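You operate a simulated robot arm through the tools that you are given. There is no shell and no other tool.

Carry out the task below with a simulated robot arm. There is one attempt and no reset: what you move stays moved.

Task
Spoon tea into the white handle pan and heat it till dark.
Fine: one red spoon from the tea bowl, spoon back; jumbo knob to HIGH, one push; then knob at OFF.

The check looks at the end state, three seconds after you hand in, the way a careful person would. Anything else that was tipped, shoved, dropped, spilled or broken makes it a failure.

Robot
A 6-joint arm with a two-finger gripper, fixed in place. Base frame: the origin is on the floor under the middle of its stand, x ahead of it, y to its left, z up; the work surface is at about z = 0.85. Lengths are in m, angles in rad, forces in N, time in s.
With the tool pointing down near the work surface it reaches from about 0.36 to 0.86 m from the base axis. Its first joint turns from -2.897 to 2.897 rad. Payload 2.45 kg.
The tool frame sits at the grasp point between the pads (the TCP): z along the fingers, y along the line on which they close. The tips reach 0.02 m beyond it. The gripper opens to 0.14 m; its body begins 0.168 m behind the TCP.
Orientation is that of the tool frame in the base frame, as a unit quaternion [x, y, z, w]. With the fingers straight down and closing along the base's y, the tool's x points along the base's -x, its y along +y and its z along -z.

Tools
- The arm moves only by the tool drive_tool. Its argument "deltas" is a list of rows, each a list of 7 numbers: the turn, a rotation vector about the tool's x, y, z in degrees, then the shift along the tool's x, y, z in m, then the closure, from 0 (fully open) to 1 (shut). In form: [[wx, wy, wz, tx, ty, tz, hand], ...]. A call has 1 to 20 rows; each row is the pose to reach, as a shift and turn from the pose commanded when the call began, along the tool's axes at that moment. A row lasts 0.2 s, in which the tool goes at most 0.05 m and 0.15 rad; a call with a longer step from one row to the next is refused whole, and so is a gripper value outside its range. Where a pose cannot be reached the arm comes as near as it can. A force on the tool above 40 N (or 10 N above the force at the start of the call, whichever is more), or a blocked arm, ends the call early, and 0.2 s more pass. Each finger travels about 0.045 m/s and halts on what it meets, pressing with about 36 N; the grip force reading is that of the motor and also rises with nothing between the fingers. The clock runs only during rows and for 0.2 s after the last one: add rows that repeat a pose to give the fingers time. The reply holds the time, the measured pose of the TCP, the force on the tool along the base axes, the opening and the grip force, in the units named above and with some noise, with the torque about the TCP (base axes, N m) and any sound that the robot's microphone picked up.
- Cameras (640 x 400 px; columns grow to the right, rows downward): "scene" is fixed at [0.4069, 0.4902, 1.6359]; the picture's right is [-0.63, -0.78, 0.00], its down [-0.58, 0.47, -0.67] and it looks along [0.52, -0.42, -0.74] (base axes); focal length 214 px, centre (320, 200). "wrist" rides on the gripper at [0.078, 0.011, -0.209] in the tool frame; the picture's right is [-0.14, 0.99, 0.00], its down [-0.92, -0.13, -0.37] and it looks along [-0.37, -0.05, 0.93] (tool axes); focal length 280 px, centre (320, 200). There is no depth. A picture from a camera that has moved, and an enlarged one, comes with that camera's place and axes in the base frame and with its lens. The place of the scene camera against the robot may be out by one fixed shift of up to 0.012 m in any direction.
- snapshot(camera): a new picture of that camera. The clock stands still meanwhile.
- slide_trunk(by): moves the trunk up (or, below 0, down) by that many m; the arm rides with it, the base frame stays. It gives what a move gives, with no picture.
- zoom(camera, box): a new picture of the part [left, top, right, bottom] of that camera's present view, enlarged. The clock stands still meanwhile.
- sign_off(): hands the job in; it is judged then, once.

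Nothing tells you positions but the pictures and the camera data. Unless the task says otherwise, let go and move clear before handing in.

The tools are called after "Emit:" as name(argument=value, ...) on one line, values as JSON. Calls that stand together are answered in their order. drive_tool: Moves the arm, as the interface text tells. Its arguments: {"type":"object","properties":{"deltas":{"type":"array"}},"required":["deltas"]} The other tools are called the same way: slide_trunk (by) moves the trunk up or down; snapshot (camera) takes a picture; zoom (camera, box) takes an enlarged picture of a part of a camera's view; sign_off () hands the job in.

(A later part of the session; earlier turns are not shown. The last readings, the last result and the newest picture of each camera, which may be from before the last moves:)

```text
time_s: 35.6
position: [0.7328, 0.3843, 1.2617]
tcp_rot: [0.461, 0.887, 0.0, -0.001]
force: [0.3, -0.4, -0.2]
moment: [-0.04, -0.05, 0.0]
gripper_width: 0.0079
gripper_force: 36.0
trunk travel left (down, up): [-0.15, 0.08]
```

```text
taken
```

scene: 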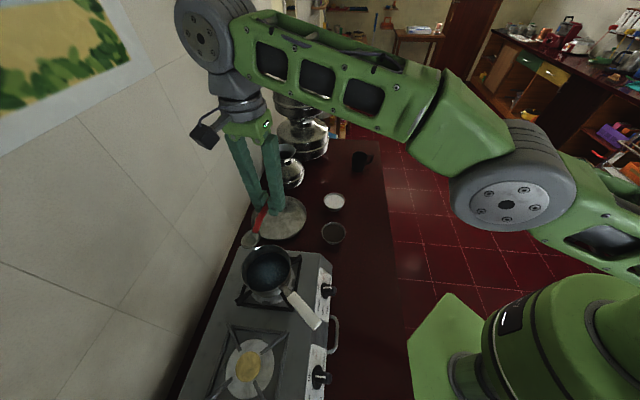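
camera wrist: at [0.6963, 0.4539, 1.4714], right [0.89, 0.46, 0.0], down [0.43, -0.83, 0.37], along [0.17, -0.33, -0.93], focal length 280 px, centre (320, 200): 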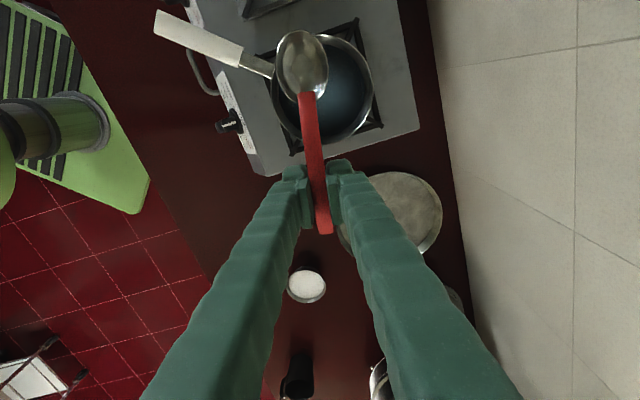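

The spoon is level and empty. I'll carry it back over its original spot at (0.737, -0.046), turning it to its original direction.

Emit:
drive_tool(deltas=[[0, 0, 0, -0.016, -0.011, 0, 1], [0, 0, -2, -0.048, -0.033, 0, 1], [0, 0, -3, -0.081, -0.0555, 0, 1], [0, 0, -4, -0.113, -0.078, 0, 1], [0, 0, -5.5, -0.145, -0.1, 0, 1], [0, 0, -7, -0.177, -0.122, 0, 1], [0, 0, -8, -0.21, -0.1445, 0, 1], [0, 0, -9, -0.242, -0.1665, 0, 1], [0, 0, -10, -0.274, -0.189, 0, 1], [0, 0, -11, -0.306, -0.211, 0, 1], [0, 0, -12, -0.335, -0.231, 0.02, 1], [0, 0, -12.5, -0.354, -0.2438, 0.05, 1], [0, 0, -12.5, -0.354, -0.2438, 0.095, 1], [0, 0, -12.5, -0.354, -0.2438, 0.14, 1], [0, 0, -12.5, -0.354, -0.2438, 0.185, 1], [0, 0, -12.5, -0.354, -0.2438, 0.23, 1], [0, 0, -12.5, -0.354, -0.2438, 0.27, 1], [0, 0, -12.5, -0.354, -0.2438, 0.295, 1], [0, 0, -12.5, -0.354, -0.2438, 0.295, 1]])

Emit:
snapshot(camera="wrist")

```text
time_s: 39.6
position: [0.7454, -0.0426, 1.1044]
tcp_rot: [0.356, 0.915, -0.059, -0.181]
force: [-0.6, -0.8, -0.1]
moment: [0.0, -0.1, -0.02]
gripper_width: 0.0082
gripper_force: 35.9
out of reach, approached as far as the arm can: row 1, 2, 3, 4, 5, 6, 7, 8, 9, 10, 11, 12, 13, 14, 15, 16, 17, 18, 19
trunk travel left (down, up): [-0.15, 0.08]
```

```text
taken
camera wrist: at [0.7775, 0.0133, 1.3195], right [0.72, 0.64, -0.27], down [0.68, -0.72, 0.11], along [-0.13, -0.26, -0.96], focal length 280 px, centre (320, 200)
```

wrist: 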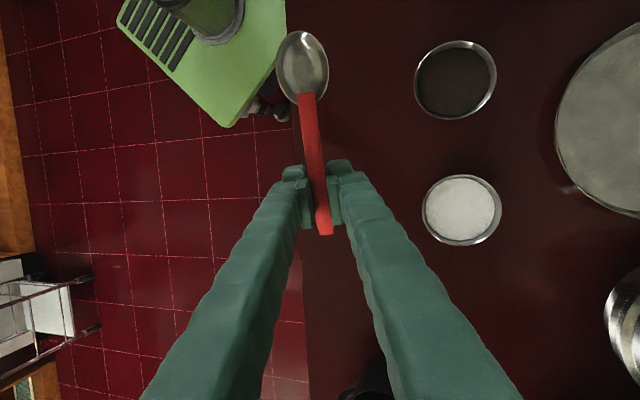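

The arm hit a joint limit on this path and stopped high and tilted, at (0.745, -0.043, 1.10). The spoon is still held and clear of everything. I'll look at the arm's shape before correcting.

Emit:
snapshot(camera="scene")

```text
taken
```

scene: 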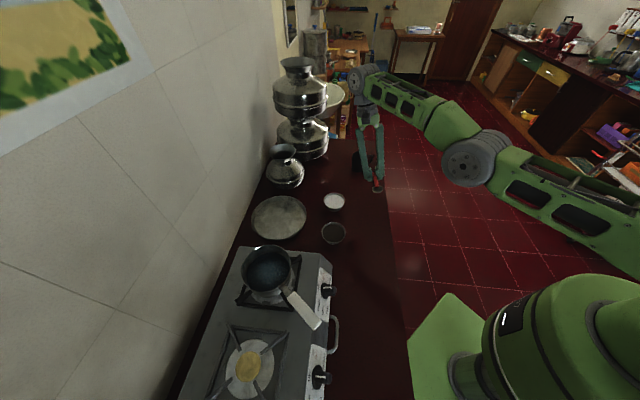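

The arm has gone almost straight and its elbow has flipped below the line, which blocks it from folding back. I'll raise it into free air with the tool upright, then try to bring the elbow back to its original side.

Emit:
drive_tool(deltas=[[-2.3, -2.8, 0, 0.008, -0.006, -0.04, 1], [-4.6, -5.6, 0, 0.016, -0.012, -0.08, 1], [-6.9, -8.4, 0, 0.024, -0.018, -0.12, 1], [-9.2, -11.2, 0, 0.032, -0.024, -0.16, 1], [-11.5, -14, 0, 0.04, -0.03, -0.2, 1], [-13.8, -16.9, 0, 0.0473, -0.0362, -0.2413, 1], [-13.8, -16.9, 0, 0.0473, -0.0362, -0.2413, 1]])

Emit:
snapshot(camera="scene")

```text
time_s: 41.2
position: [0.7874, -0.0489, 1.3488]
tcp_rot: [0.362, 0.932, -0.006, -0.018]
force: [0.0, -0.3, -0.1]
moment: [0.03, -0.1, -0.04]
gripper_width: 0.0078
gripper_force: 35.8
out of reach, approached as far as the arm can: row 1, 2, 3, 4, 5, 6, 7
trunk travel left (down, up): [-0.15, 0.08]
```

```text
taken
```

scene: 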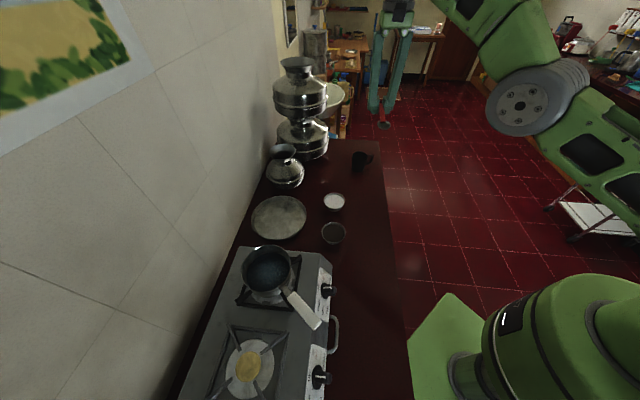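

The elbow is still about 10° past straight. I'll push the target outward past full reach and bring it back in to see whether the elbow changes side.

Emit:
drive_tool(deltas=[[-1.4, -1.7, 0, -0.0221, 0.0202, 0, 1], [-1.4, -1.7, 0, -0.0443, 0.0404, 0, 1], [-1.4, -1.7, 0, -0.0664, 0.0606, 0, 1], [-1.4, -1.7, 0, -0.0886, 0.0808, 0, 1], [-1.4, -1.7, 0, -0.0664, 0.0606, 0, 1], [-1.4, -1.7, 0, -0.0443, 0.0404, 0, 1], [-1.4, -1.7, 0, -0.0221, 0.0202, 0, 1], [-1.4, -1.7, 0, 0, 0, 0, 1], [-1.4, -1.7, 0, 0.0221, -0.0202, 0, 1], [-1.4, -1.7, 0, 0.0443, -0.0404, 0, 1], [-1.4, -1.7, 0, 0.0443, -0.0404, 0, 1]])

Emit:
snapshot(camera="scene")

```text
time_s: 43.6
position: [0.7269, -0.0495, 1.3454]
tcp_rot: [0.362, 0.932, 0.004, 0.016]
force: [-0.1, 0.5, -0.2]
moment: [-0.04, -0.04, -0.01]
gripper_width: 0.0081
gripper_force: 35.2
out of reach, approached as far as the arm can: row 1, 2, 3, 4, 5, 6
trunk travel left (down, up): [-0.15, 0.08]
```

```text
taken
```

scene: 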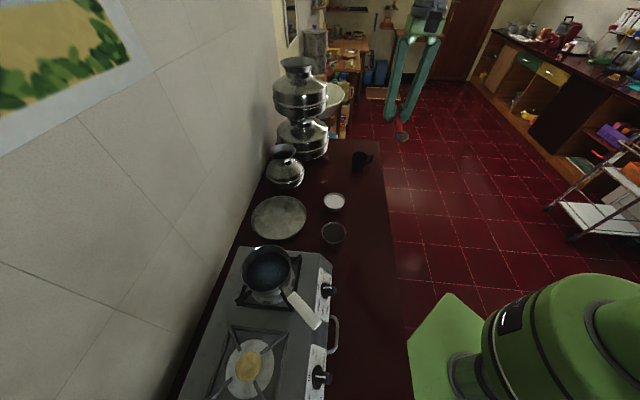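

The elbow is back on its original side and the last rows were all reached. I'll straighten the small tilt and lower toward the spoon's place, stopping at z≈0.98.

Emit:
drive_tool(deltas=[[0.5, 0.7, 0, 0.001, 0.0005, 0.03, 1], [1.1, 1.5, -0.1, 0.0015, 0.001, 0.075, 1], [1.1, 1.5, -0.1, 0.002, 0.0013, 0.12, 1], [1.1, 1.5, -0.1, 0.003, 0.0016, 0.165, 1], [1.1, 1.5, -0.1, 0.0035, 0.0018, 0.21, 1], [1.1, 1.5, -0.1, 0.004, 0.002, 0.255, 1], [1.1, 1.5, -0.1, 0.0045, 0.0023, 0.3, 1], [1.1, 1.5, -0.1, 0.005, 0.0026, 0.34, 1], [1.1, 1.5, -0.1, 0.0052, 0.0028, 0.365, 1], [1.1, 1.5, -0.1, 0.0052, 0.0028, 0.365, 1]])

Emit:
snapshot(camera="wrist")

Emit:
snapshot(camera="scene")

```text
time_s: 45.8
position: [0.736, -0.0446, 0.9865]
tcp_rot: [0.362, 0.932, 0.001, 0.002]
force: [-0.1, 0.2, -0.6]
moment: [0.02, -0.01, -0.03]
gripper_width: 0.008
gripper_force: 36.0
trunk travel left (down, up): [-0.15, 0.08]
```

```text
taken
camera wrist: at [0.6841, 0.0149, 1.1954], right [0.77, 0.64, 0.0], down [0.59, -0.72, 0.37], along [0.24, -0.28, -0.93], focal length 280 px, centre (320, 200)
```

wrist: 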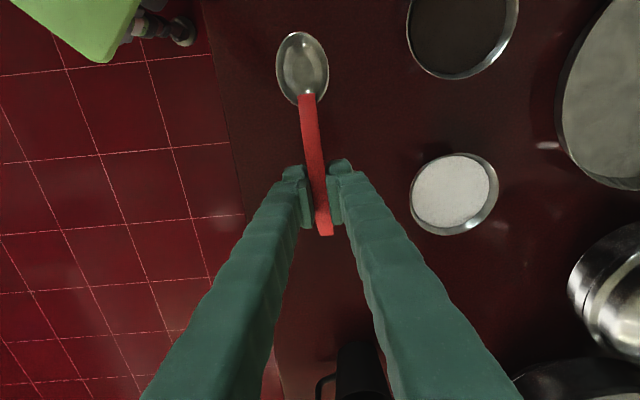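

```text
taken
```

scene: 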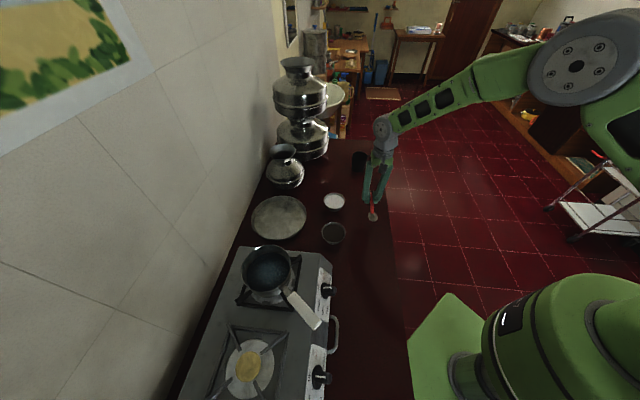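

Back above the original place with the arm in its normal shape. I'll lower slowly to the original grasp height, watching the force.

Emit:
drive_tool(deltas=[[0, 0, 0, 0, 0, 0.03, 1], [0, 0, 0, 0, 0, 0.06, 1], [0, 0, 0, 0, 0, 0.085, 1], [0, 0, 0, 0, 0, 0.1, 1], [0, 0, 0, 0, 0, 0.106, 1], [0, 0, 0, 0, 0, 0.11, 1], [0, 0, 0, 0, 0, 0.1125, 1], [0, 0, 0, 0, 0, 0.1125, 1]])

Emit:
snapshot(camera="wrist")

Emit:
zoom(camera="scene", box=[320, 170, 420, 250])

```text
time_s: 47.6
position: [0.737, -0.0443, 0.8719]
tcp_rot: [0.362, 0.932, 0.001, 0.004]
force: [-1.6, 0.4, 22.5]
moment: [0.27, 0.35, 0.07]
gripper_width: 0.0079
gripper_force: 35.7
trunk travel left (down, up): [-0.15, 0.08]
```

```text
taken
camera wrist: at [0.6842, 0.0152, 1.0822], right [0.77, 0.64, 0.01], down [0.59, -0.72, 0.37], along [0.24, -0.28, -0.93], focal length 280 px, centre (320, 200)
```

wrist: 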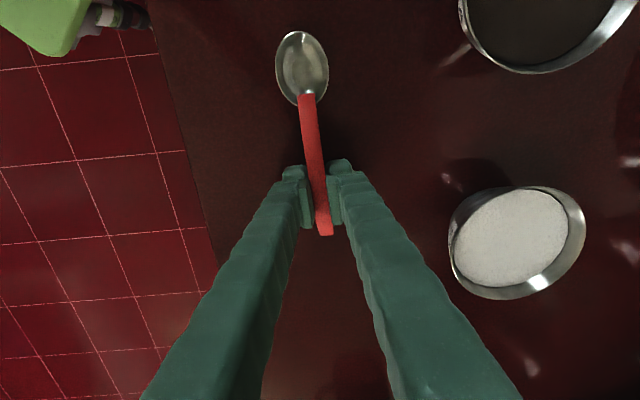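

```text
5.00 times, centred on (370, 210) of scene
camera zoom: at [0.4069, 0.4902, 1.6359], right [-0.63, -0.78, 0.0], down [-0.58, 0.47, -0.67], along [0.52, -0.42, -0.74], focal length 1072 px, centre (70, 150)
```

zoom: 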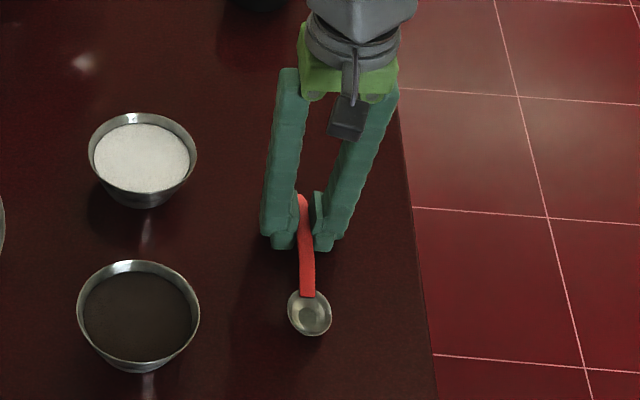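

The spoon is touching the counter with about 22 N. I'll ease up slightly, open to let go, then rise straight up.

Emit:
drive_tool(deltas=[[0, 0, 0, 0, 0, -0.001, 1], [0, 0, 0, 0, 0, -0.0015, 1], [0, 0, 0, 0, 0, -0.0015, 0.95], [0, 0, 0, 0, 0, -0.0015, 0.85], [0, 0, 0, 0, 0, -0.0015, 0.75], [0, 0, 0, 0, 0, -0.0015, 0.7], [0, 0, 0, 0, 0, -0.0015, 0.7]])

Emit:
snapshot(camera="wrist")

```text
time_s: 49.2
position: [0.7372, -0.0459, 0.872]
tcp_rot: [0.362, 0.932, 0.0, 0.001]
force: [-1.0, -0.3, 0.6]
moment: [-0.01, -0.01, 0.0]
gripper_width: 0.0417
gripper_force: 0.0
trunk travel left (down, up): [-0.15, 0.08]
```

```text
taken
camera wrist: at [0.6847, 0.0143, 1.0821], right [0.77, 0.64, 0.0], down [0.59, -0.72, 0.37], along [0.24, -0.28, -0.93], focal length 280 px, centre (320, 200)
```

wrist: 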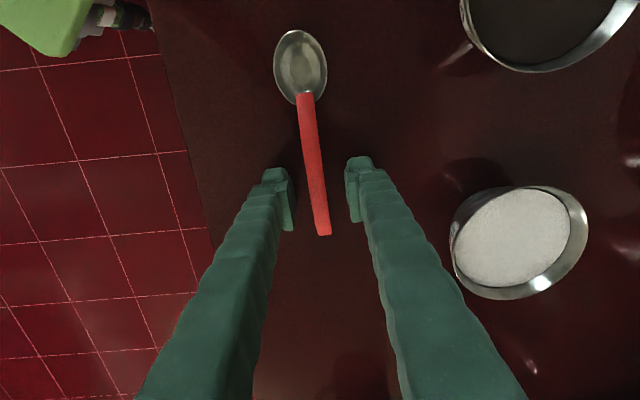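

The spoon lies back where it was, within a few millimetres. I'll rise clear and go look at the JUMBO knob from the robot's side.

Emit:
drive_tool(deltas=[[0, 0, 0, 0, 0, -0.02, 0.7], [0, 0, 0, 0, 0, -0.06, 0.7], [0, 0, 0, 0, 0, -0.105, 0.7], [0, 0, 0, 0, 0, -0.15, 0.7], [0, 0, 0, 0, 0, -0.195, 0.7], [0, 0, 0, 0, 0, -0.24, 0.7], [0, 0, -7, 0.035, 0.0055, -0.27, 0.7], [0, 0, -14, 0.075, 0.0115, -0.28, 0.7], [0, 0, -21, 0.115, 0.0175, -0.28, 0.7], [0, 0, -28, 0.155, 0.024, -0.28, 0.7], [0, 0, -35, 0.195, 0.03, -0.28, 0.7], [0, 0, -42.4, 0.235, 0.0366, -0.28, 0.7], [0, 0, -42.4, 0.2482, 0.0386, -0.28, 0.7], [0, 0, -42.4, 0.2482, 0.0386, -0.28, 0.7]])

Emit:
snapshot(camera="wrist")

Emit:
snapshot(camera="scene")

```text
time_s: 52.2
position: [0.5773, 0.1507, 1.1544]
tcp_rot: [0.001, 1.0, 0.001, 0.002]
force: [-0.1, -0.3, 1.6]
moment: [-0.02, -0.04, -0.03]
gripper_width: 0.0418
gripper_force: 0.0
trunk travel left (down, up): [-0.15, 0.08]
```

```text
taken
camera wrist: at [0.4975, 0.1606, 1.3629], right [0.14, 0.99, 0.0], down [0.92, -0.13, 0.37], along [0.37, -0.05, -0.93], focal length 280 px, centre (320, 200)
```

wrist: 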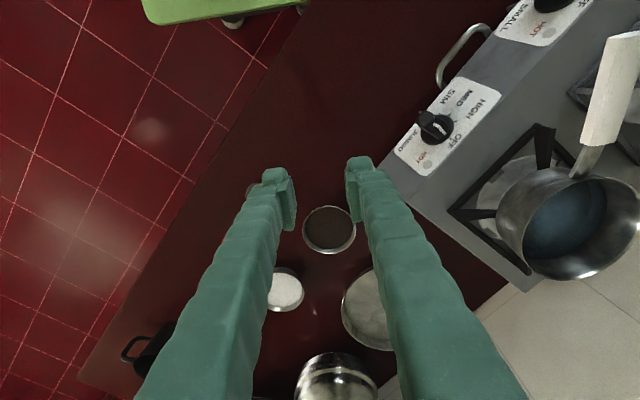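

```text
taken
```

scene: 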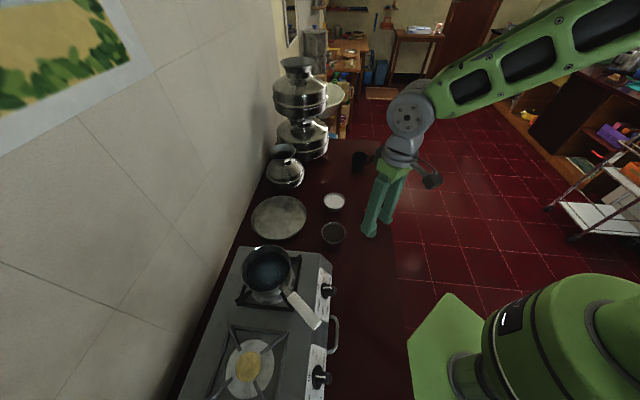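

Emit:
zoom(camera="wrist", box=[380, 60, 520, 190])

Emit:
zoom(camera="scene", box=[290, 250, 350, 330])

```text
3.08 times, centred on (450, 125) of wrist
camera zoom: at [0.4975, 0.1606, 1.3629], right [0.14, 0.99, 0.0], down [0.92, -0.13, 0.37], along [0.37, -0.05, -0.93], focal length 863 px, centre (-80, 431)
```

zoom: 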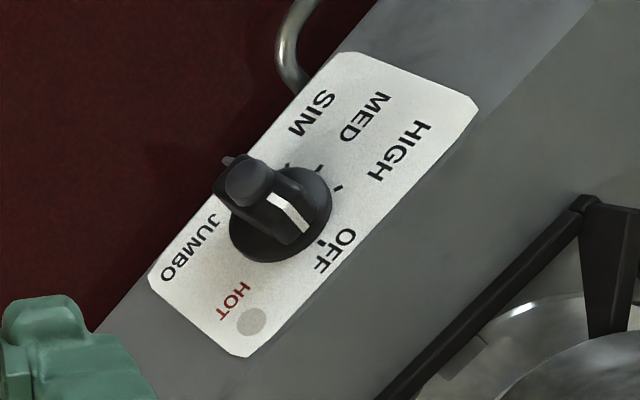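

```text
5.00 times, centred on (320, 290) of scene
camera zoom: at [0.4069, 0.4902, 1.6359], right [-0.63, -0.78, 0.0], down [-0.58, 0.47, -0.67], along [0.52, -0.42, -0.74], focal length 1072 px, centre (320, -250)
```

zoom: 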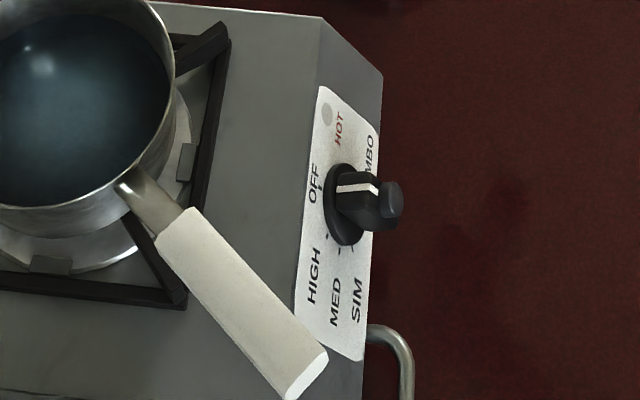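

I worked out the panel geometry: it slopes, facing (-0.59, -0.58, 0.57). The knob centre is near (0.581, 0.332, 0.920) with its bar pointing up the panel at OFF, and HIGH is about 60° counter-clockwise. I'll move in for a closer look, turned square to the panel.

Emit:
drive_tool(deltas=[[0, 0, -7.5, 0.007, 0.022, 0.02, 0.7], [0, 0, -15, 0.014, 0.044, 0.04, 0.7], [0, 0, -22.5, 0.021, 0.067, 0.06, 0.7], [0, 0, -30, 0.028, 0.09, 0.09, 0.7], [0, 0, -37.5, 0.036, 0.112, 0.12, 0.7], [0, 0, -45, 0.043, 0.134, 0.15, 0.7], [0, 0, -45, 0.043, 0.134, 0.15, 0.7]])

Emit:
snapshot(camera="wrist")

Emit:
snapshot(camera="scene")

```text
time_s: 53.8
position: [0.5385, 0.2854, 1.0016]
tcp_rot: [-0.383, 0.924, 0.0, 0.002]
force: [-0.3, 0.0, -0.1]
moment: [0.01, -0.01, -0.02]
gripper_width: 0.042
gripper_force: 0.0
trunk travel left (down, up): [-0.15, 0.08]
```

```text
taken
camera wrist: at [0.4741, 0.2363, 1.2107], right [-0.6, 0.8, 0.0], down [0.74, 0.56, 0.37], along [0.3, 0.22, -0.93], focal length 280 px, centre (320, 200)
```

wrist: 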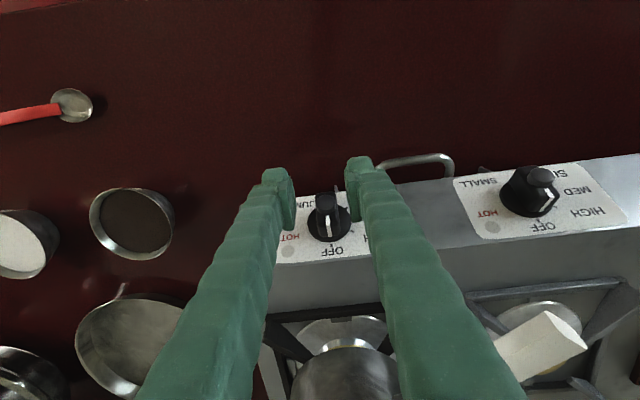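

```text
taken
```

scene: 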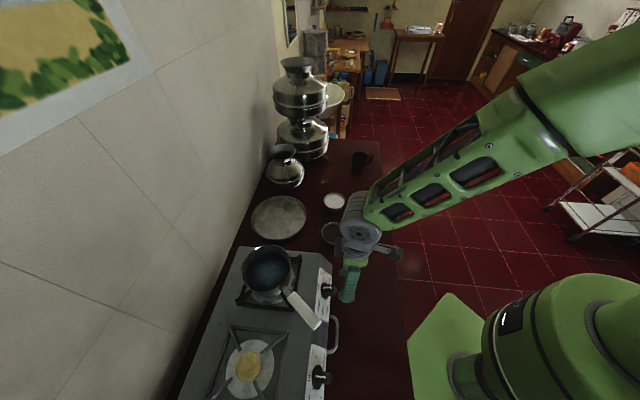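

Emit:
zoom(camera="wrist", box=[270, 170, 390, 270])

Emit:
zoom(camera="wrist", box=[440, 140, 640, 260])

Emit:
zoom(camera="scene", box=[295, 250, 375, 320])

```text
4.00 times, centred on (330, 220) of wrist
camera zoom: at [0.4741, 0.2363, 1.2107], right [-0.6, 0.8, 0.0], down [0.74, 0.56, 0.37], along [0.3, 0.22, -0.93], focal length 1122 px, centre (280, 120)
```

zoom: 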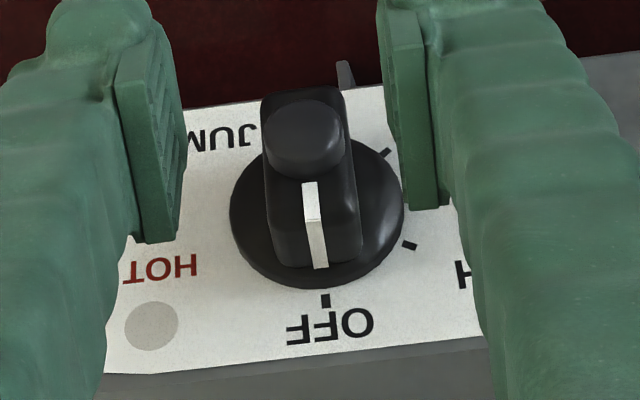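

```text
3.20 times, centred on (540, 200) of wrist
camera zoom: at [0.4741, 0.2363, 1.2107], right [-0.6, 0.8, 0.0], down [0.74, 0.56, 0.37], along [0.3, 0.22, -0.93], focal length 897 px, centre (-384, 200)
```

zoom: 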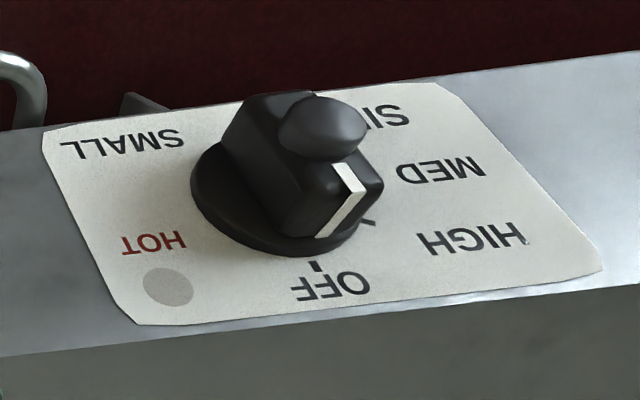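

```text
5.71 times, centred on (335, 285) of scene
camera zoom: at [0.4069, 0.4902, 1.6359], right [-0.63, -0.78, 0.0], down [-0.58, 0.47, -0.67], along [0.52, -0.42, -0.74], focal length 1226 px, centre (234, -286)
```

zoom: 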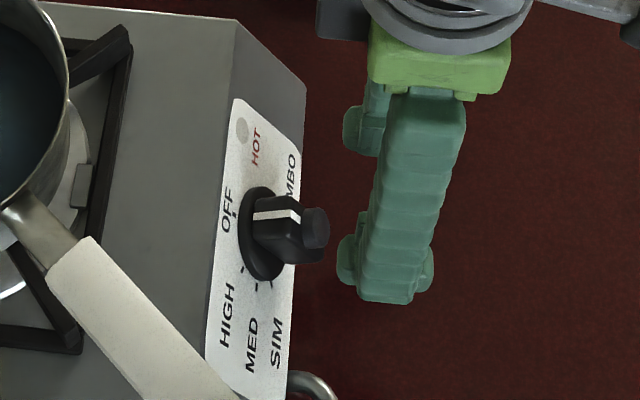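

The knob has a bar grip with a round button on its front. The ticks put OFF at 0° and HIGH at about 60° counter-clockwise. Before gripping it, I'll rehearse the 60° turn about the knob's axis in free air to make sure the arm can do it.

Emit:
drive_tool(deltas=[[6.2, 0, -4.25, 0, 0, 0, 0.7], [12.4, 0, -8.5, 0, 0, 0, 0.7], [18.6, 0, -12.75, 0, 0, 0, 0.7], [24.8, 0, -17, 0, 0, 0, 0.7], [31, 0, -21.25, 0, 0, 0, 0.7], [37.2, 0, -25.5, 0, 0, 0, 0.7], [43.4, 0, -29.75, 0, 0, 0, 0.7], [49.6, 0, -34, 0, 0, 0, 0.7], [49.6, 0, -34, 0, 0, 0, 0.7]])

Emit:
snapshot(camera="scene")

Emit:
snapshot(camera="wrist")

```text
time_s: 55.8
position: [0.5367, 0.2844, 1.0026]
tcp_rot: [-0.592, 0.691, -0.383, 0.16]
force: [-1.2, 0.5, -0.4]
moment: [-0.02, -0.02, -0.01]
gripper_width: 0.0419
gripper_force: 0.2
trunk travel left (down, up): [-0.15, 0.08]
```

```text
taken
```

scene: 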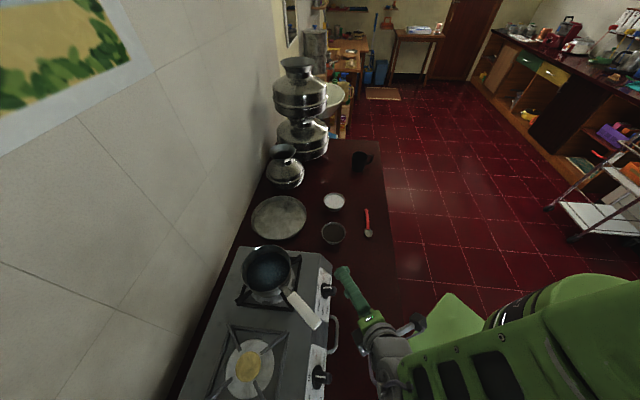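

```text
taken
camera wrist: at [0.3676, 0.2813, 1.1506], right [-0.66, 0.13, -0.74], down [0.07, 0.99, 0.12], along [0.75, 0.03, -0.66], focal length 280 px, centre (320, 200)
```

wrist: 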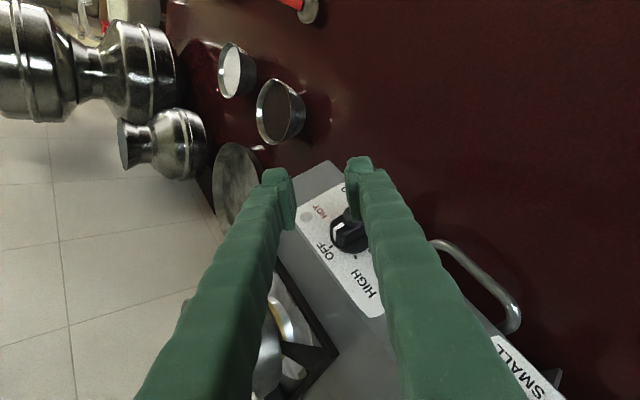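

The arm can make the full 60° turn here without trouble. I'll rotate back, then move to just above the knob with the fingers straddling the bar.

Emit:
drive_tool(deltas=[[-6.2, 0, 4.25, 0, 0, 0, 0.6], [-12.4, 0, 8.5, 0, 0, 0, 0.6], [-18.6, 0, 12.75, 0, 0, 0, 0.6], [-24.8, 0, 17, 0, 0, 0, 0.6], [-31, 0, 21.25, 0, 0, 0, 0.6], [-37.2, 0, 25.5, 0, 0, 0, 0.6], [-43.4, 0, 29.75, 0, 0, 0, 0.6], [-49.6, 0, 34, 0, 0, 0, 0.6], [-49.6, 0, 34, 0, 0, 0, 0.6]])

```text
time_s: 57.8
position: [0.5359, 0.284, 1.0023]
tcp_rot: [-0.382, 0.924, 0.001, 0.001]
force: [0.3, 0.3, 0.1]
moment: [0.02, 0.05, -0.01]
gripper_width: 0.056
gripper_force: 0.1
trunk travel left (down, up): [-0.15, 0.08]
```

Emit:
drive_tool(deltas=[[0, 0, 0, -0.01, 0.0004, 0.003, 0.6], [0, 0, 0, -0.02, 0.0008, 0.007, 0.6], [0, 0, 0, -0.03, 0.0012, 0.012, 0.6], [0, 0, 0, -0.0375, 0.0014, 0.017, 0.6], [0, 0, 0, -0.0375, 0.0014, 0.017, 0.6]])

Emit:
zoom(camera="wrist", box=[240, 110, 400, 230])

Emit:
zoom(camera="scene", box=[290, 240, 370, 320])

```text
time_s: 59.0
position: [0.5605, 0.3109, 0.9854]
tcp_rot: [-0.382, 0.924, -0.001, 0.002]
force: [0.2, 0.0, -0.8]
moment: [-0.03, 0.02, 0.02]
gripper_width: 0.0561
gripper_force: 0.0
trunk travel left (down, up): [-0.15, 0.08]
```

```text
3.33 times, centred on (320, 170) of wrist
camera zoom: at [0.4964, 0.2623, 1.1946], right [-0.6, 0.8, 0.0], down [0.74, 0.56, 0.37], along [0.3, 0.22, -0.93], focal length 935 px, centre (320, 300)
```

zoom: 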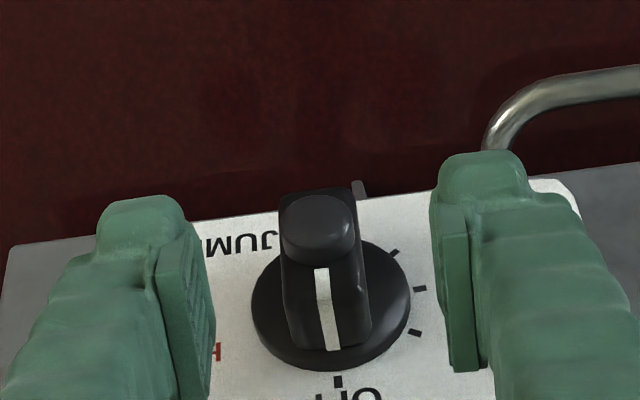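

```text
5.00 times, centred on (330, 280) of scene
camera zoom: at [0.4069, 0.4902, 1.6359], right [-0.63, -0.78, 0.0], down [-0.58, 0.47, -0.67], along [0.52, -0.42, -0.74], focal length 1072 px, centre (270, -200)
```

zoom: 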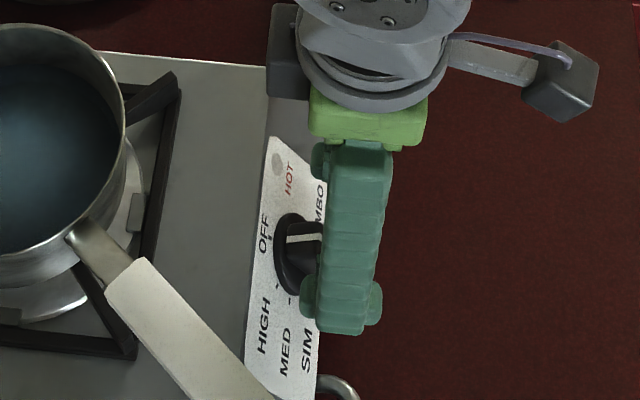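

The fingers are symmetric around the bar, and all four ticks are visible, which confirms HIGH at about 60°. I'll lower the fingers along the bar's sides.

Emit:
drive_tool(deltas=[[0, 0, 0, 0, 0, 0.01, 0.6], [0, 0, 0, 0, 0, 0.02, 0.6], [0, 0, 0, 0, 0, 0.028, 0.6], [0, 0, 0, 0, 0, 0.034, 0.6], [0, 0, 0, 0, 0, 0.034, 0.6]])

Emit:
zoom(camera="wrist", box=[240, 110, 400, 230])

Emit:
zoom(camera="scene", box=[290, 240, 370, 320])

```text
time_s: 60.2
position: [0.5608, 0.3111, 0.9514]
tcp_rot: [-0.384, 0.923, 0.0, 0.002]
force: [0.3, 0.8, 0.3]
moment: [-0.02, 0.0, 0.0]
gripper_width: 0.0561
gripper_force: 0.0
trunk travel left (down, up): [-0.15, 0.08]
```

```text
3.33 times, centred on (320, 170) of wrist
camera zoom: at [0.4971, 0.2631, 1.1612], right [-0.6, 0.8, 0.0], down [0.74, 0.56, 0.37], along [0.3, 0.22, -0.93], focal length 935 px, centre (320, 300)
```

zoom: 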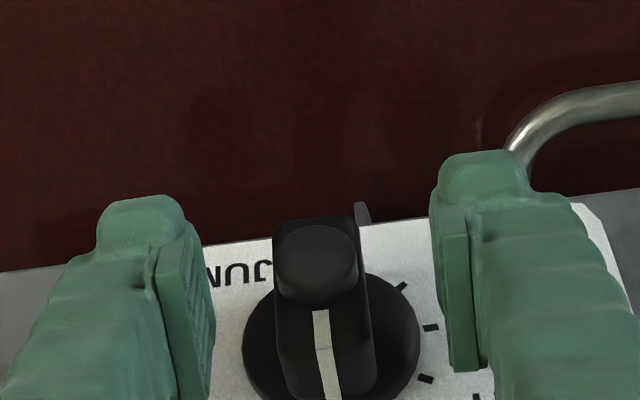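

```text
5.00 times, centred on (330, 280) of scene
camera zoom: at [0.4069, 0.4902, 1.6359], right [-0.63, -0.78, 0.0], down [-0.58, 0.47, -0.67], along [0.52, -0.42, -0.74], focal length 1072 px, centre (270, -200)
```

zoom: 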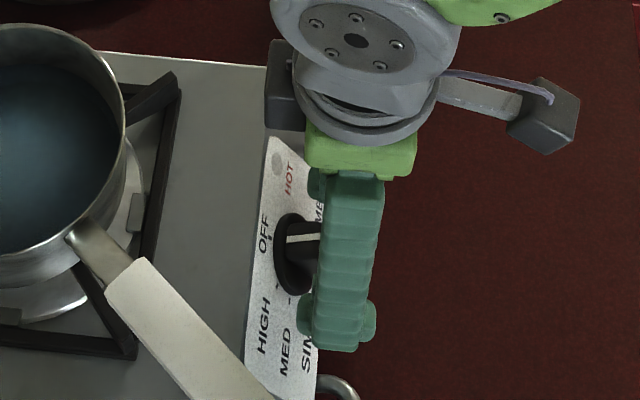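

There's no contact yet and the bar is centred between the pads. I'll close on the bar.

Emit:
drive_tool(deltas=[[0, 0, 0, 0, 0, 0.001, 0.7], [0, 0, 0, 0, 0, 0.001, 0.8], [0, 0, 0, 0, 0, 0.001, 0.9], [0, 0, 0, 0, 0, 0.001, 0.9], [0, 0, 0, 0, 0, 0.001, 0.9]])

Emit:
zoom(camera="wrist", box=[240, 110, 400, 230])

```text
time_s: 61.4
position: [0.5613, 0.3104, 0.9515]
tcp_rot: [-0.383, 0.924, -0.001, 0.002]
force: [7.7, -8.4, 0.2]
moment: [-0.13, -0.15, -0.04]
gripper_width: 0.023
gripper_force: 45.3
trunk travel left (down, up): [-0.15, 0.08]
```

```text
3.33 times, centred on (320, 170) of wrist
camera zoom: at [0.4975, 0.2622, 1.1606], right [-0.6, 0.8, 0.0], down [0.74, 0.56, 0.37], along [0.3, 0.22, -0.93], focal length 935 px, centre (320, 300)
```

zoom: 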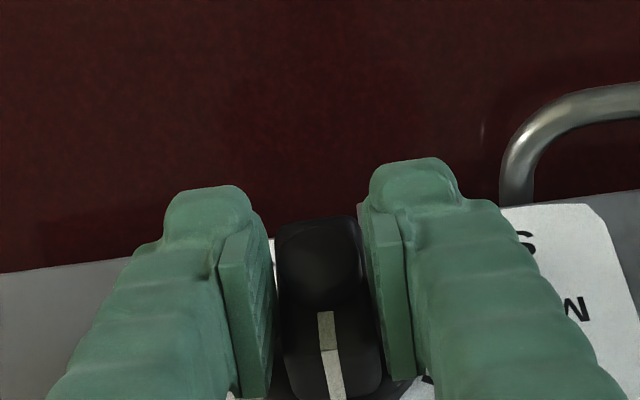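

The bar is gripped (23 mm), with a mild side force showing the axis is about a millimetre to one side. I'll correct that and turn the first 15° counter-clockwise about the knob axis.

Emit:
drive_tool(deltas=[[0, 0, 0, 0, -0.0008, 0, 0.9], [2.5, 0, -1.7, 0, -0.0003, 0, 0.9], [5, 0, -3.4, 0, 0.0002, 0, 0.9], [7.4, 0, -5.1, 0.0001, 0.0006, 0.0001, 0.9], [9.9, 0, -6.8, 0.0001, 0.0011, 0.0002, 0.9], [12.4, 0, -8.5, 0.0002, 0.0016, 0.0003, 0.9], [12.4, 0, -8.5, 0.0002, 0.0016, 0.0003, 0.9]])

Emit:
zoom(camera="wrist", box=[240, 110, 400, 230])

Emit:
zoom(camera="scene", box=[290, 240, 370, 320])

```text
time_s: 63.0
position: [0.5606, 0.3129, 0.9503]
tcp_rot: [-0.448, 0.887, -0.101, 0.044]
force: [6.6, -10.9, 18.2]
moment: [-0.65, 0.1, -0.31]
gripper_width: 0.0232
gripper_force: 44.8
trunk travel left (down, up): [-0.15, 0.08]
```

```text
3.33 times, centred on (320, 170) of wrist
camera zoom: at [0.4694, 0.2843, 1.1541], right [-0.7, 0.68, -0.22], down [0.59, 0.72, 0.38], along [0.41, 0.14, -0.9], focal length 935 px, centre (320, 300)
```

zoom: 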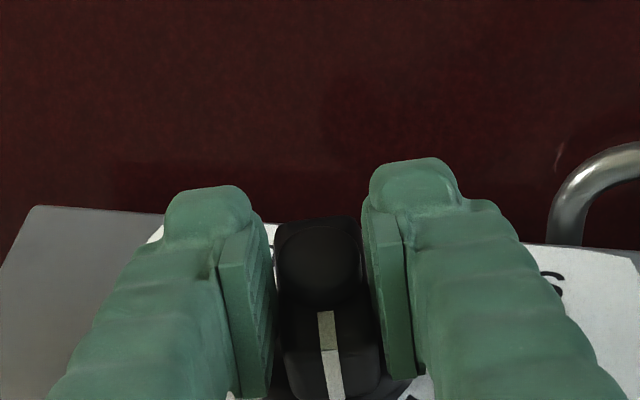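

```text
5.00 times, centred on (330, 280) of scene
camera zoom: at [0.4069, 0.4902, 1.6359], right [-0.63, -0.78, 0.0], down [-0.58, 0.47, -0.67], along [0.52, -0.42, -0.74], focal length 1072 px, centre (270, -200)
```

zoom: 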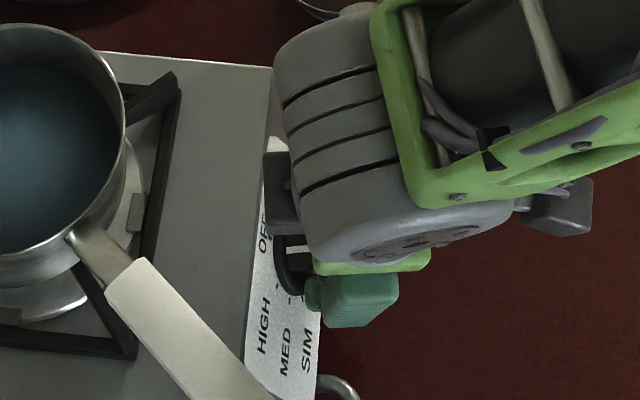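

The knob turns with the hand, but there's about 20 N of strain because my axis is slightly off. I'll relieve it with a 1 mm shift and see how the force responds before going on.

Emit:
drive_tool(deltas=[[0, 0, 0, 0.0002, -0.0006, -0.0006, 0.9], [0, 0, 0, 0.0004, -0.0012, -0.0012, 0.9], [0, 0, 0, 0.0004, -0.0012, -0.0012, 0.9]])

```text
time_s: 63.8
position: [0.5611, 0.3129, 0.9506]
tcp_rot: [-0.447, 0.888, -0.1, 0.043]
force: [2.8, -5.3, 0.1]
moment: [0.94, -0.81, 0.26]
gripper_width: 0.0231
gripper_force: 45.5
trunk travel left (down, up): [-0.15, 0.08]
```

The strain dropped to about 6 N. I'll turn another 15° and check again.

Emit:
drive_tool(deltas=[[2.5, 0, -1.7, 0, 0.0004, 0, 0.9], [5, 0, -3.4, 0, 0.0008, 0, 0.9], [7.4, 0, -5.1, 0.0001, 0.0012, 0.0001, 0.9], [9.9, 0, -6.8, 0.0001, 0.0016, 0.0001, 0.9], [12.4, 0, -8.5, 0.0001, 0.0019, 0.0002, 0.9], [12.4, 0, -8.5, 0.0001, 0.0019, 0.0002, 0.9]])

Emit:
zoom(camera="wrist", box=[240, 110, 400, 230])

```text
time_s: 65.2
position: [0.5585, 0.3138, 0.9503]
tcp_rot: [-0.505, 0.835, -0.199, 0.084]
force: [-4.9, 0.9, -8.9]
moment: [-0.22, 0.17, -0.25]
gripper_width: 0.023
gripper_force: 44.9
trunk travel left (down, up): [-0.15, 0.08]
```

```text
3.33 times, centred on (320, 170) of wrist
camera zoom: at [0.4405, 0.3007, 1.1408], right [-0.74, 0.53, -0.42], down [0.42, 0.85, 0.33], along [0.53, 0.07, -0.85], focal length 935 px, centre (320, 300)
```

zoom: 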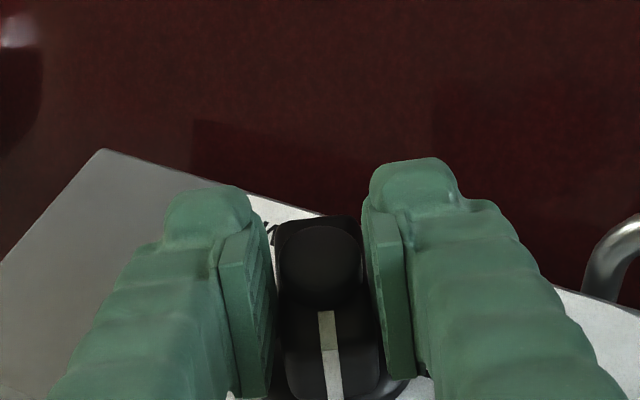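

Emit:
drive_tool(deltas=[[2.5, 0, -1.7, 0, 0.0004, 0, 0.9], [5, 0, -3.4, 0, 0.0008, 0, 0.9], [7.4, 0, -5.1, 0.0001, 0.0012, 0.0001, 0.9], [9.9, 0, -6.8, 0.0001, 0.0016, 0.0001, 0.9], [12.4, 0, -8.5, 0.0001, 0.0019, 0.0002, 0.9], [12.4, 0, -8.5, 0.0001, 0.0019, 0.0002, 0.9]])

Emit:
snapshot(camera="wrist")

Emit:
snapshot(camera="scene")

```text
time_s: 66.6
position: [0.556, 0.3139, 0.9499]
tcp_rot: [-0.553, 0.771, -0.292, 0.123]
force: [-17.2, 1.8, -5.9]
moment: [-0.03, 0.15, -0.23]
gripper_width: 0.0227
gripper_force: 44.6
trunk travel left (down, up): [-0.15, 0.08]
```

```text
taken
camera wrist: at [0.4118, 0.3101, 1.1205], right [-0.72, 0.34, -0.6], down [0.24, 0.94, 0.24], along [0.65, 0.03, -0.76], focal length 280 px, centre (320, 200)
```

wrist: 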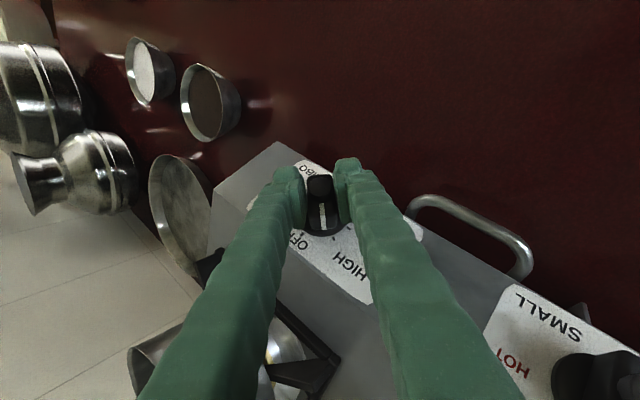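

```text
taken
```

scene: 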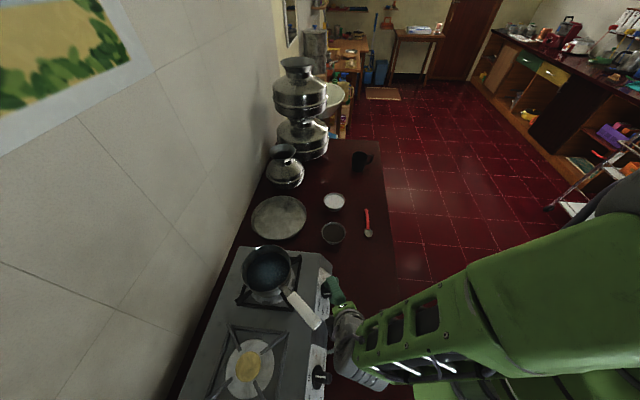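

Emit:
zoom(camera="scene", box=[280, 260, 400, 370])

Emit:
zoom(camera="wrist", box=[260, 150, 400, 320])

```text
3.64 times, centred on (340, 315) of scene
camera zoom: at [0.4069, 0.4902, 1.6359], right [-0.63, -0.78, 0.0], down [-0.58, 0.47, -0.67], along [0.52, -0.42, -0.74], focal length 780 px, centre (247, -218)
```

zoom: 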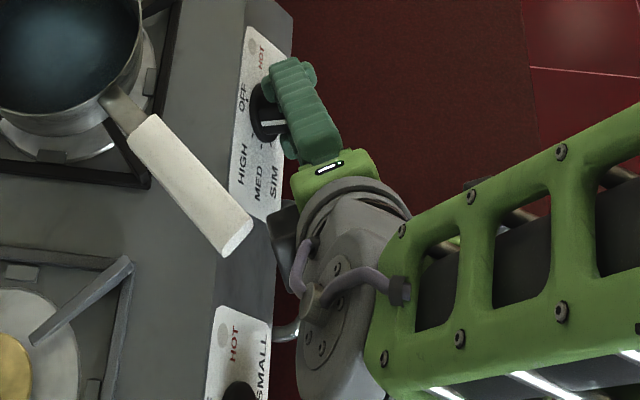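

```text
2.35 times, centred on (330, 235) of wrist
camera zoom: at [0.4118, 0.3101, 1.1205], right [-0.72, 0.34, -0.6], down [0.24, 0.94, 0.24], along [0.65, 0.03, -0.76], focal length 660 px, centre (296, 118)
```

zoom: 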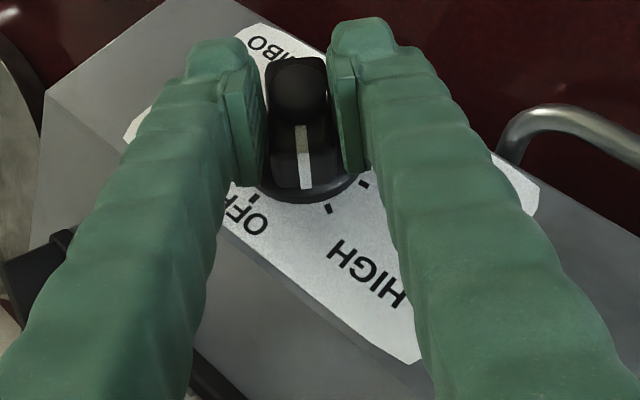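

The knob is at about 45°, with the pointer between OFF and HIGH. The wrist is close to the pan handle, but the further turn carries it away, and the near-zero moment shows no contact there. I'll turn the last 15° to HIGH.

Emit:
drive_tool(deltas=[[2.5, 0, -1.7, 0, 0.0008, 0, 0.9], [5, 0, -3.4, 0, 0.0015, 0, 0.9], [7.4, 0, -5.1, 0.0001, 0.0022, 0.0001, 0.9], [9.9, 0, -6.8, 0.0001, 0.0028, 0.0002, 0.9], [12.8, 0, -8.8, 0.0002, 0.0034, 0.0003, 0.9], [12.8, 0, -8.8, 0.0002, 0.0034, 0.0003, 0.9]])

Emit:
zoom(camera="wrist", box=[260, 150, 400, 320])

Emit:
zoom(camera="scene", box=[230, 220, 370, 350])

```text
time_s: 68.0
position: [0.5551, 0.3146, 0.9477]
tcp_rot: [-0.594, 0.688, -0.385, 0.159]
force: [-18.0, 5.1, -13.8]
moment: [0.1, 0.19, -0.11]
gripper_width: 0.0233
gripper_force: 45.4
trunk travel left (down, up): [-0.15, 0.08]
```

```text
2.35 times, centred on (330, 235) of wrist
camera zoom: at [0.3855, 0.3118, 1.0947], right [-0.65, 0.13, -0.75], down [0.06, 0.99, 0.11], along [0.75, 0.03, -0.66], focal length 660 px, centre (296, 118)
```

zoom: 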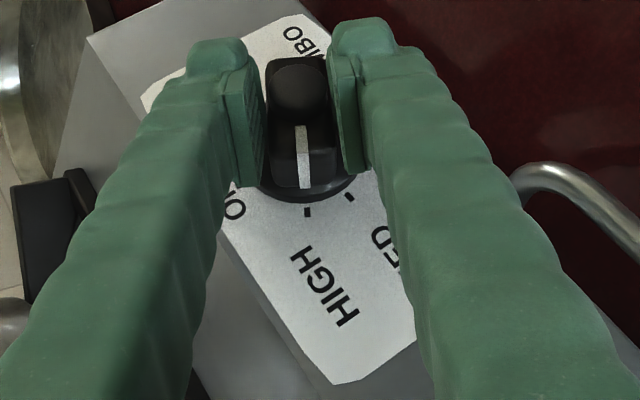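

```text
3.08 times, centred on (300, 285) of scene
camera zoom: at [0.4069, 0.4902, 1.6359], right [-0.63, -0.78, 0.0], down [-0.58, 0.47, -0.67], along [0.52, -0.42, -0.74], focal length 660 px, centre (382, -62)
```

zoom: 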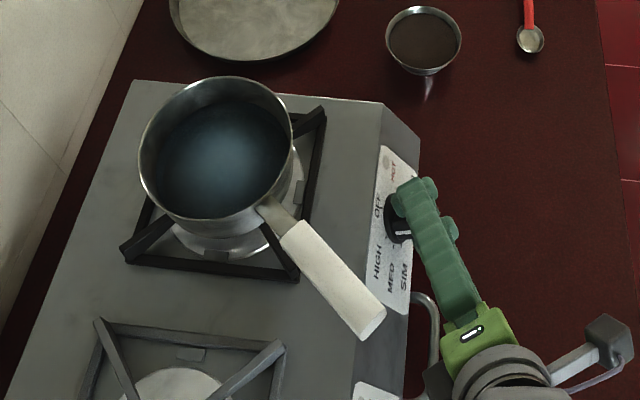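

The pointer lines up with the HIGH tick. I'll let go of the bar and back straight out along the fingers.

Emit:
drive_tool(deltas=[[0, 0, 0, 0, 0, 0, 0.8], [0, 0, 0, 0, 0, 0, 0.7], [0, 0, 0, 0, 0, 0, 0.6], [0, 0, 0, 0, 0, 0, 0.6], [0, 0, 0, 0, 0, -0.015, 0.6], [0, 0, 0, 0, 0, -0.035, 0.6], [0, 0, 0, 0, 0, -0.06, 0.6], [0, 0, 0, 0, 0, -0.06, 0.6]])

Emit:
zoom(camera="wrist", box=[240, 110, 400, 270])

Emit:
zoom(camera="scene", box=[230, 220, 370, 350])

```text
time_s: 69.8
position: [0.5148, 0.3345, 0.9867]
tcp_rot: [-0.593, 0.688, -0.386, 0.159]
force: [-0.2, 0.1, -0.2]
moment: [0.01, -0.06, 0.03]
gripper_width: 0.0562
gripper_force: 0.1
trunk travel left (down, up): [-0.15, 0.08]
```

```text
2.50 times, centred on (320, 190) of wrist
camera zoom: at [0.3449, 0.3314, 1.1342], right [-0.65, 0.13, -0.75], down [0.06, 0.99, 0.11], along [0.75, 0.03, -0.66], focal length 701 px, centre (320, 225)
```

zoom: 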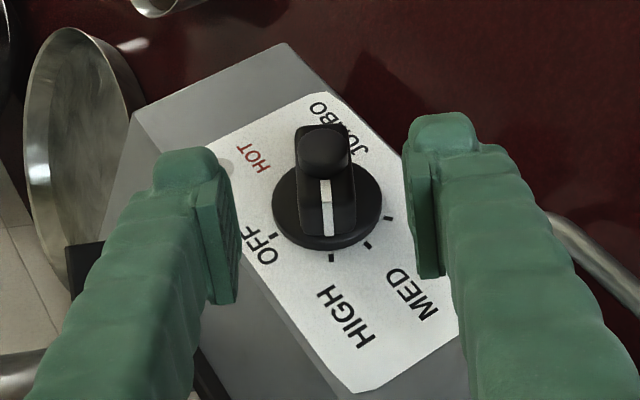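

```text
3.08 times, centred on (300, 285) of scene
camera zoom: at [0.4069, 0.4902, 1.6359], right [-0.63, -0.78, 0.0], down [-0.58, 0.47, -0.67], along [0.52, -0.42, -0.74], focal length 660 px, centre (382, -62)
```

zoom: 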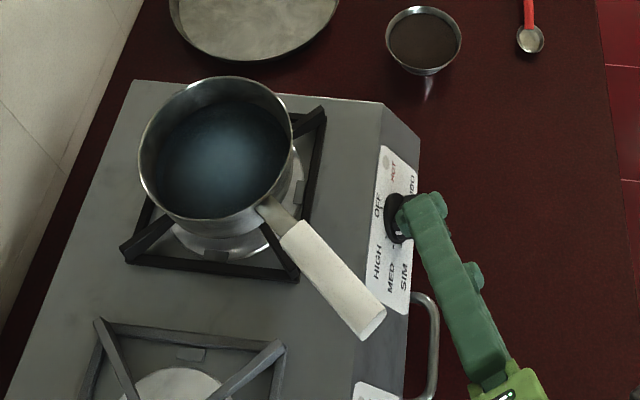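

The knob stays at HIGH, and nothing has lit, so the push is next. I'll swing the hand back upright in front of the knob, then close the fingers to press the round button.

Emit:
drive_tool(deltas=[[0, 0, 0, 0.015, 0.002, -0.01, 0.6], [-6, 0, 4.1, 0.025, 0.004, -0.01, 0.6], [-12, 0, 8.2, 0.035, 0.005, -0.005, 0.6], [-18, 0, 12.3, 0.045, 0.006, 0, 0.6], [-24, 0, 16.5, 0.053, 0.007, 0.005, 0.6], [-30, 0, 20.6, 0.06, 0.008, 0.01, 0.7], [-36, 0, 24.7, 0.067, 0.009, 0.015, 0.8], [-43, 0, 29.5, 0.073, 0.0095, 0.019, 0.9], [-50, 0, 34.3, 0.0777, 0.0098, 0.0222, 1], [-50, 0, 34.3, 0.0777, 0.0098, 0.0222, 1], [-50, 0, 34.3, 0.0777, 0.0098, 0.0222, 1]])

Emit:
snapshot(camera="wrist")

Emit:
zoom(camera="scene", box=[290, 240, 390, 320])

```text
time_s: 72.2
position: [0.5027, 0.2541, 0.9833]
tcp_rot: [-0.383, 0.924, 0.0, 0.002]
force: [0.6, -0.6, 0.2]
moment: [0.0, 0.0, 0.02]
gripper_width: 0.0
gripper_force: 29.6
trunk travel left (down, up): [-0.15, 0.08]
```

```text
taken
camera wrist: at [0.4381, 0.2058, 1.1923], right [-0.6, 0.8, 0.0], down [0.74, 0.56, 0.37], along [0.3, 0.22, -0.93], focal length 280 px, centre (320, 200)
```

wrist: 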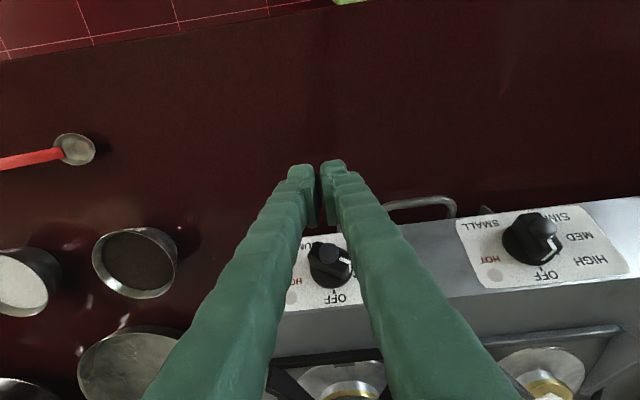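

```text
5.00 times, centred on (340, 280) of scene
camera zoom: at [0.4069, 0.4902, 1.6359], right [-0.63, -0.78, 0.0], down [-0.58, 0.47, -0.67], along [0.52, -0.42, -0.74], focal length 1072 px, centre (220, -200)
```

zoom: 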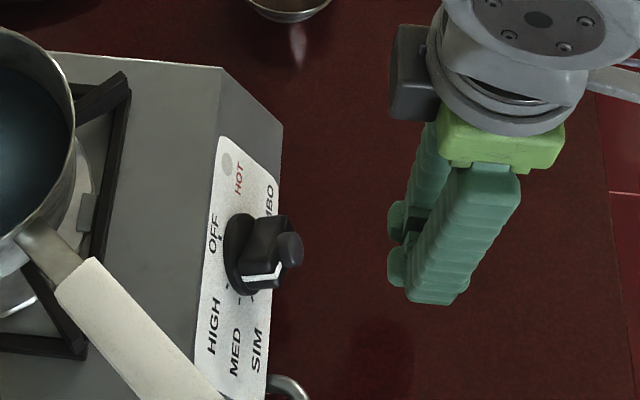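

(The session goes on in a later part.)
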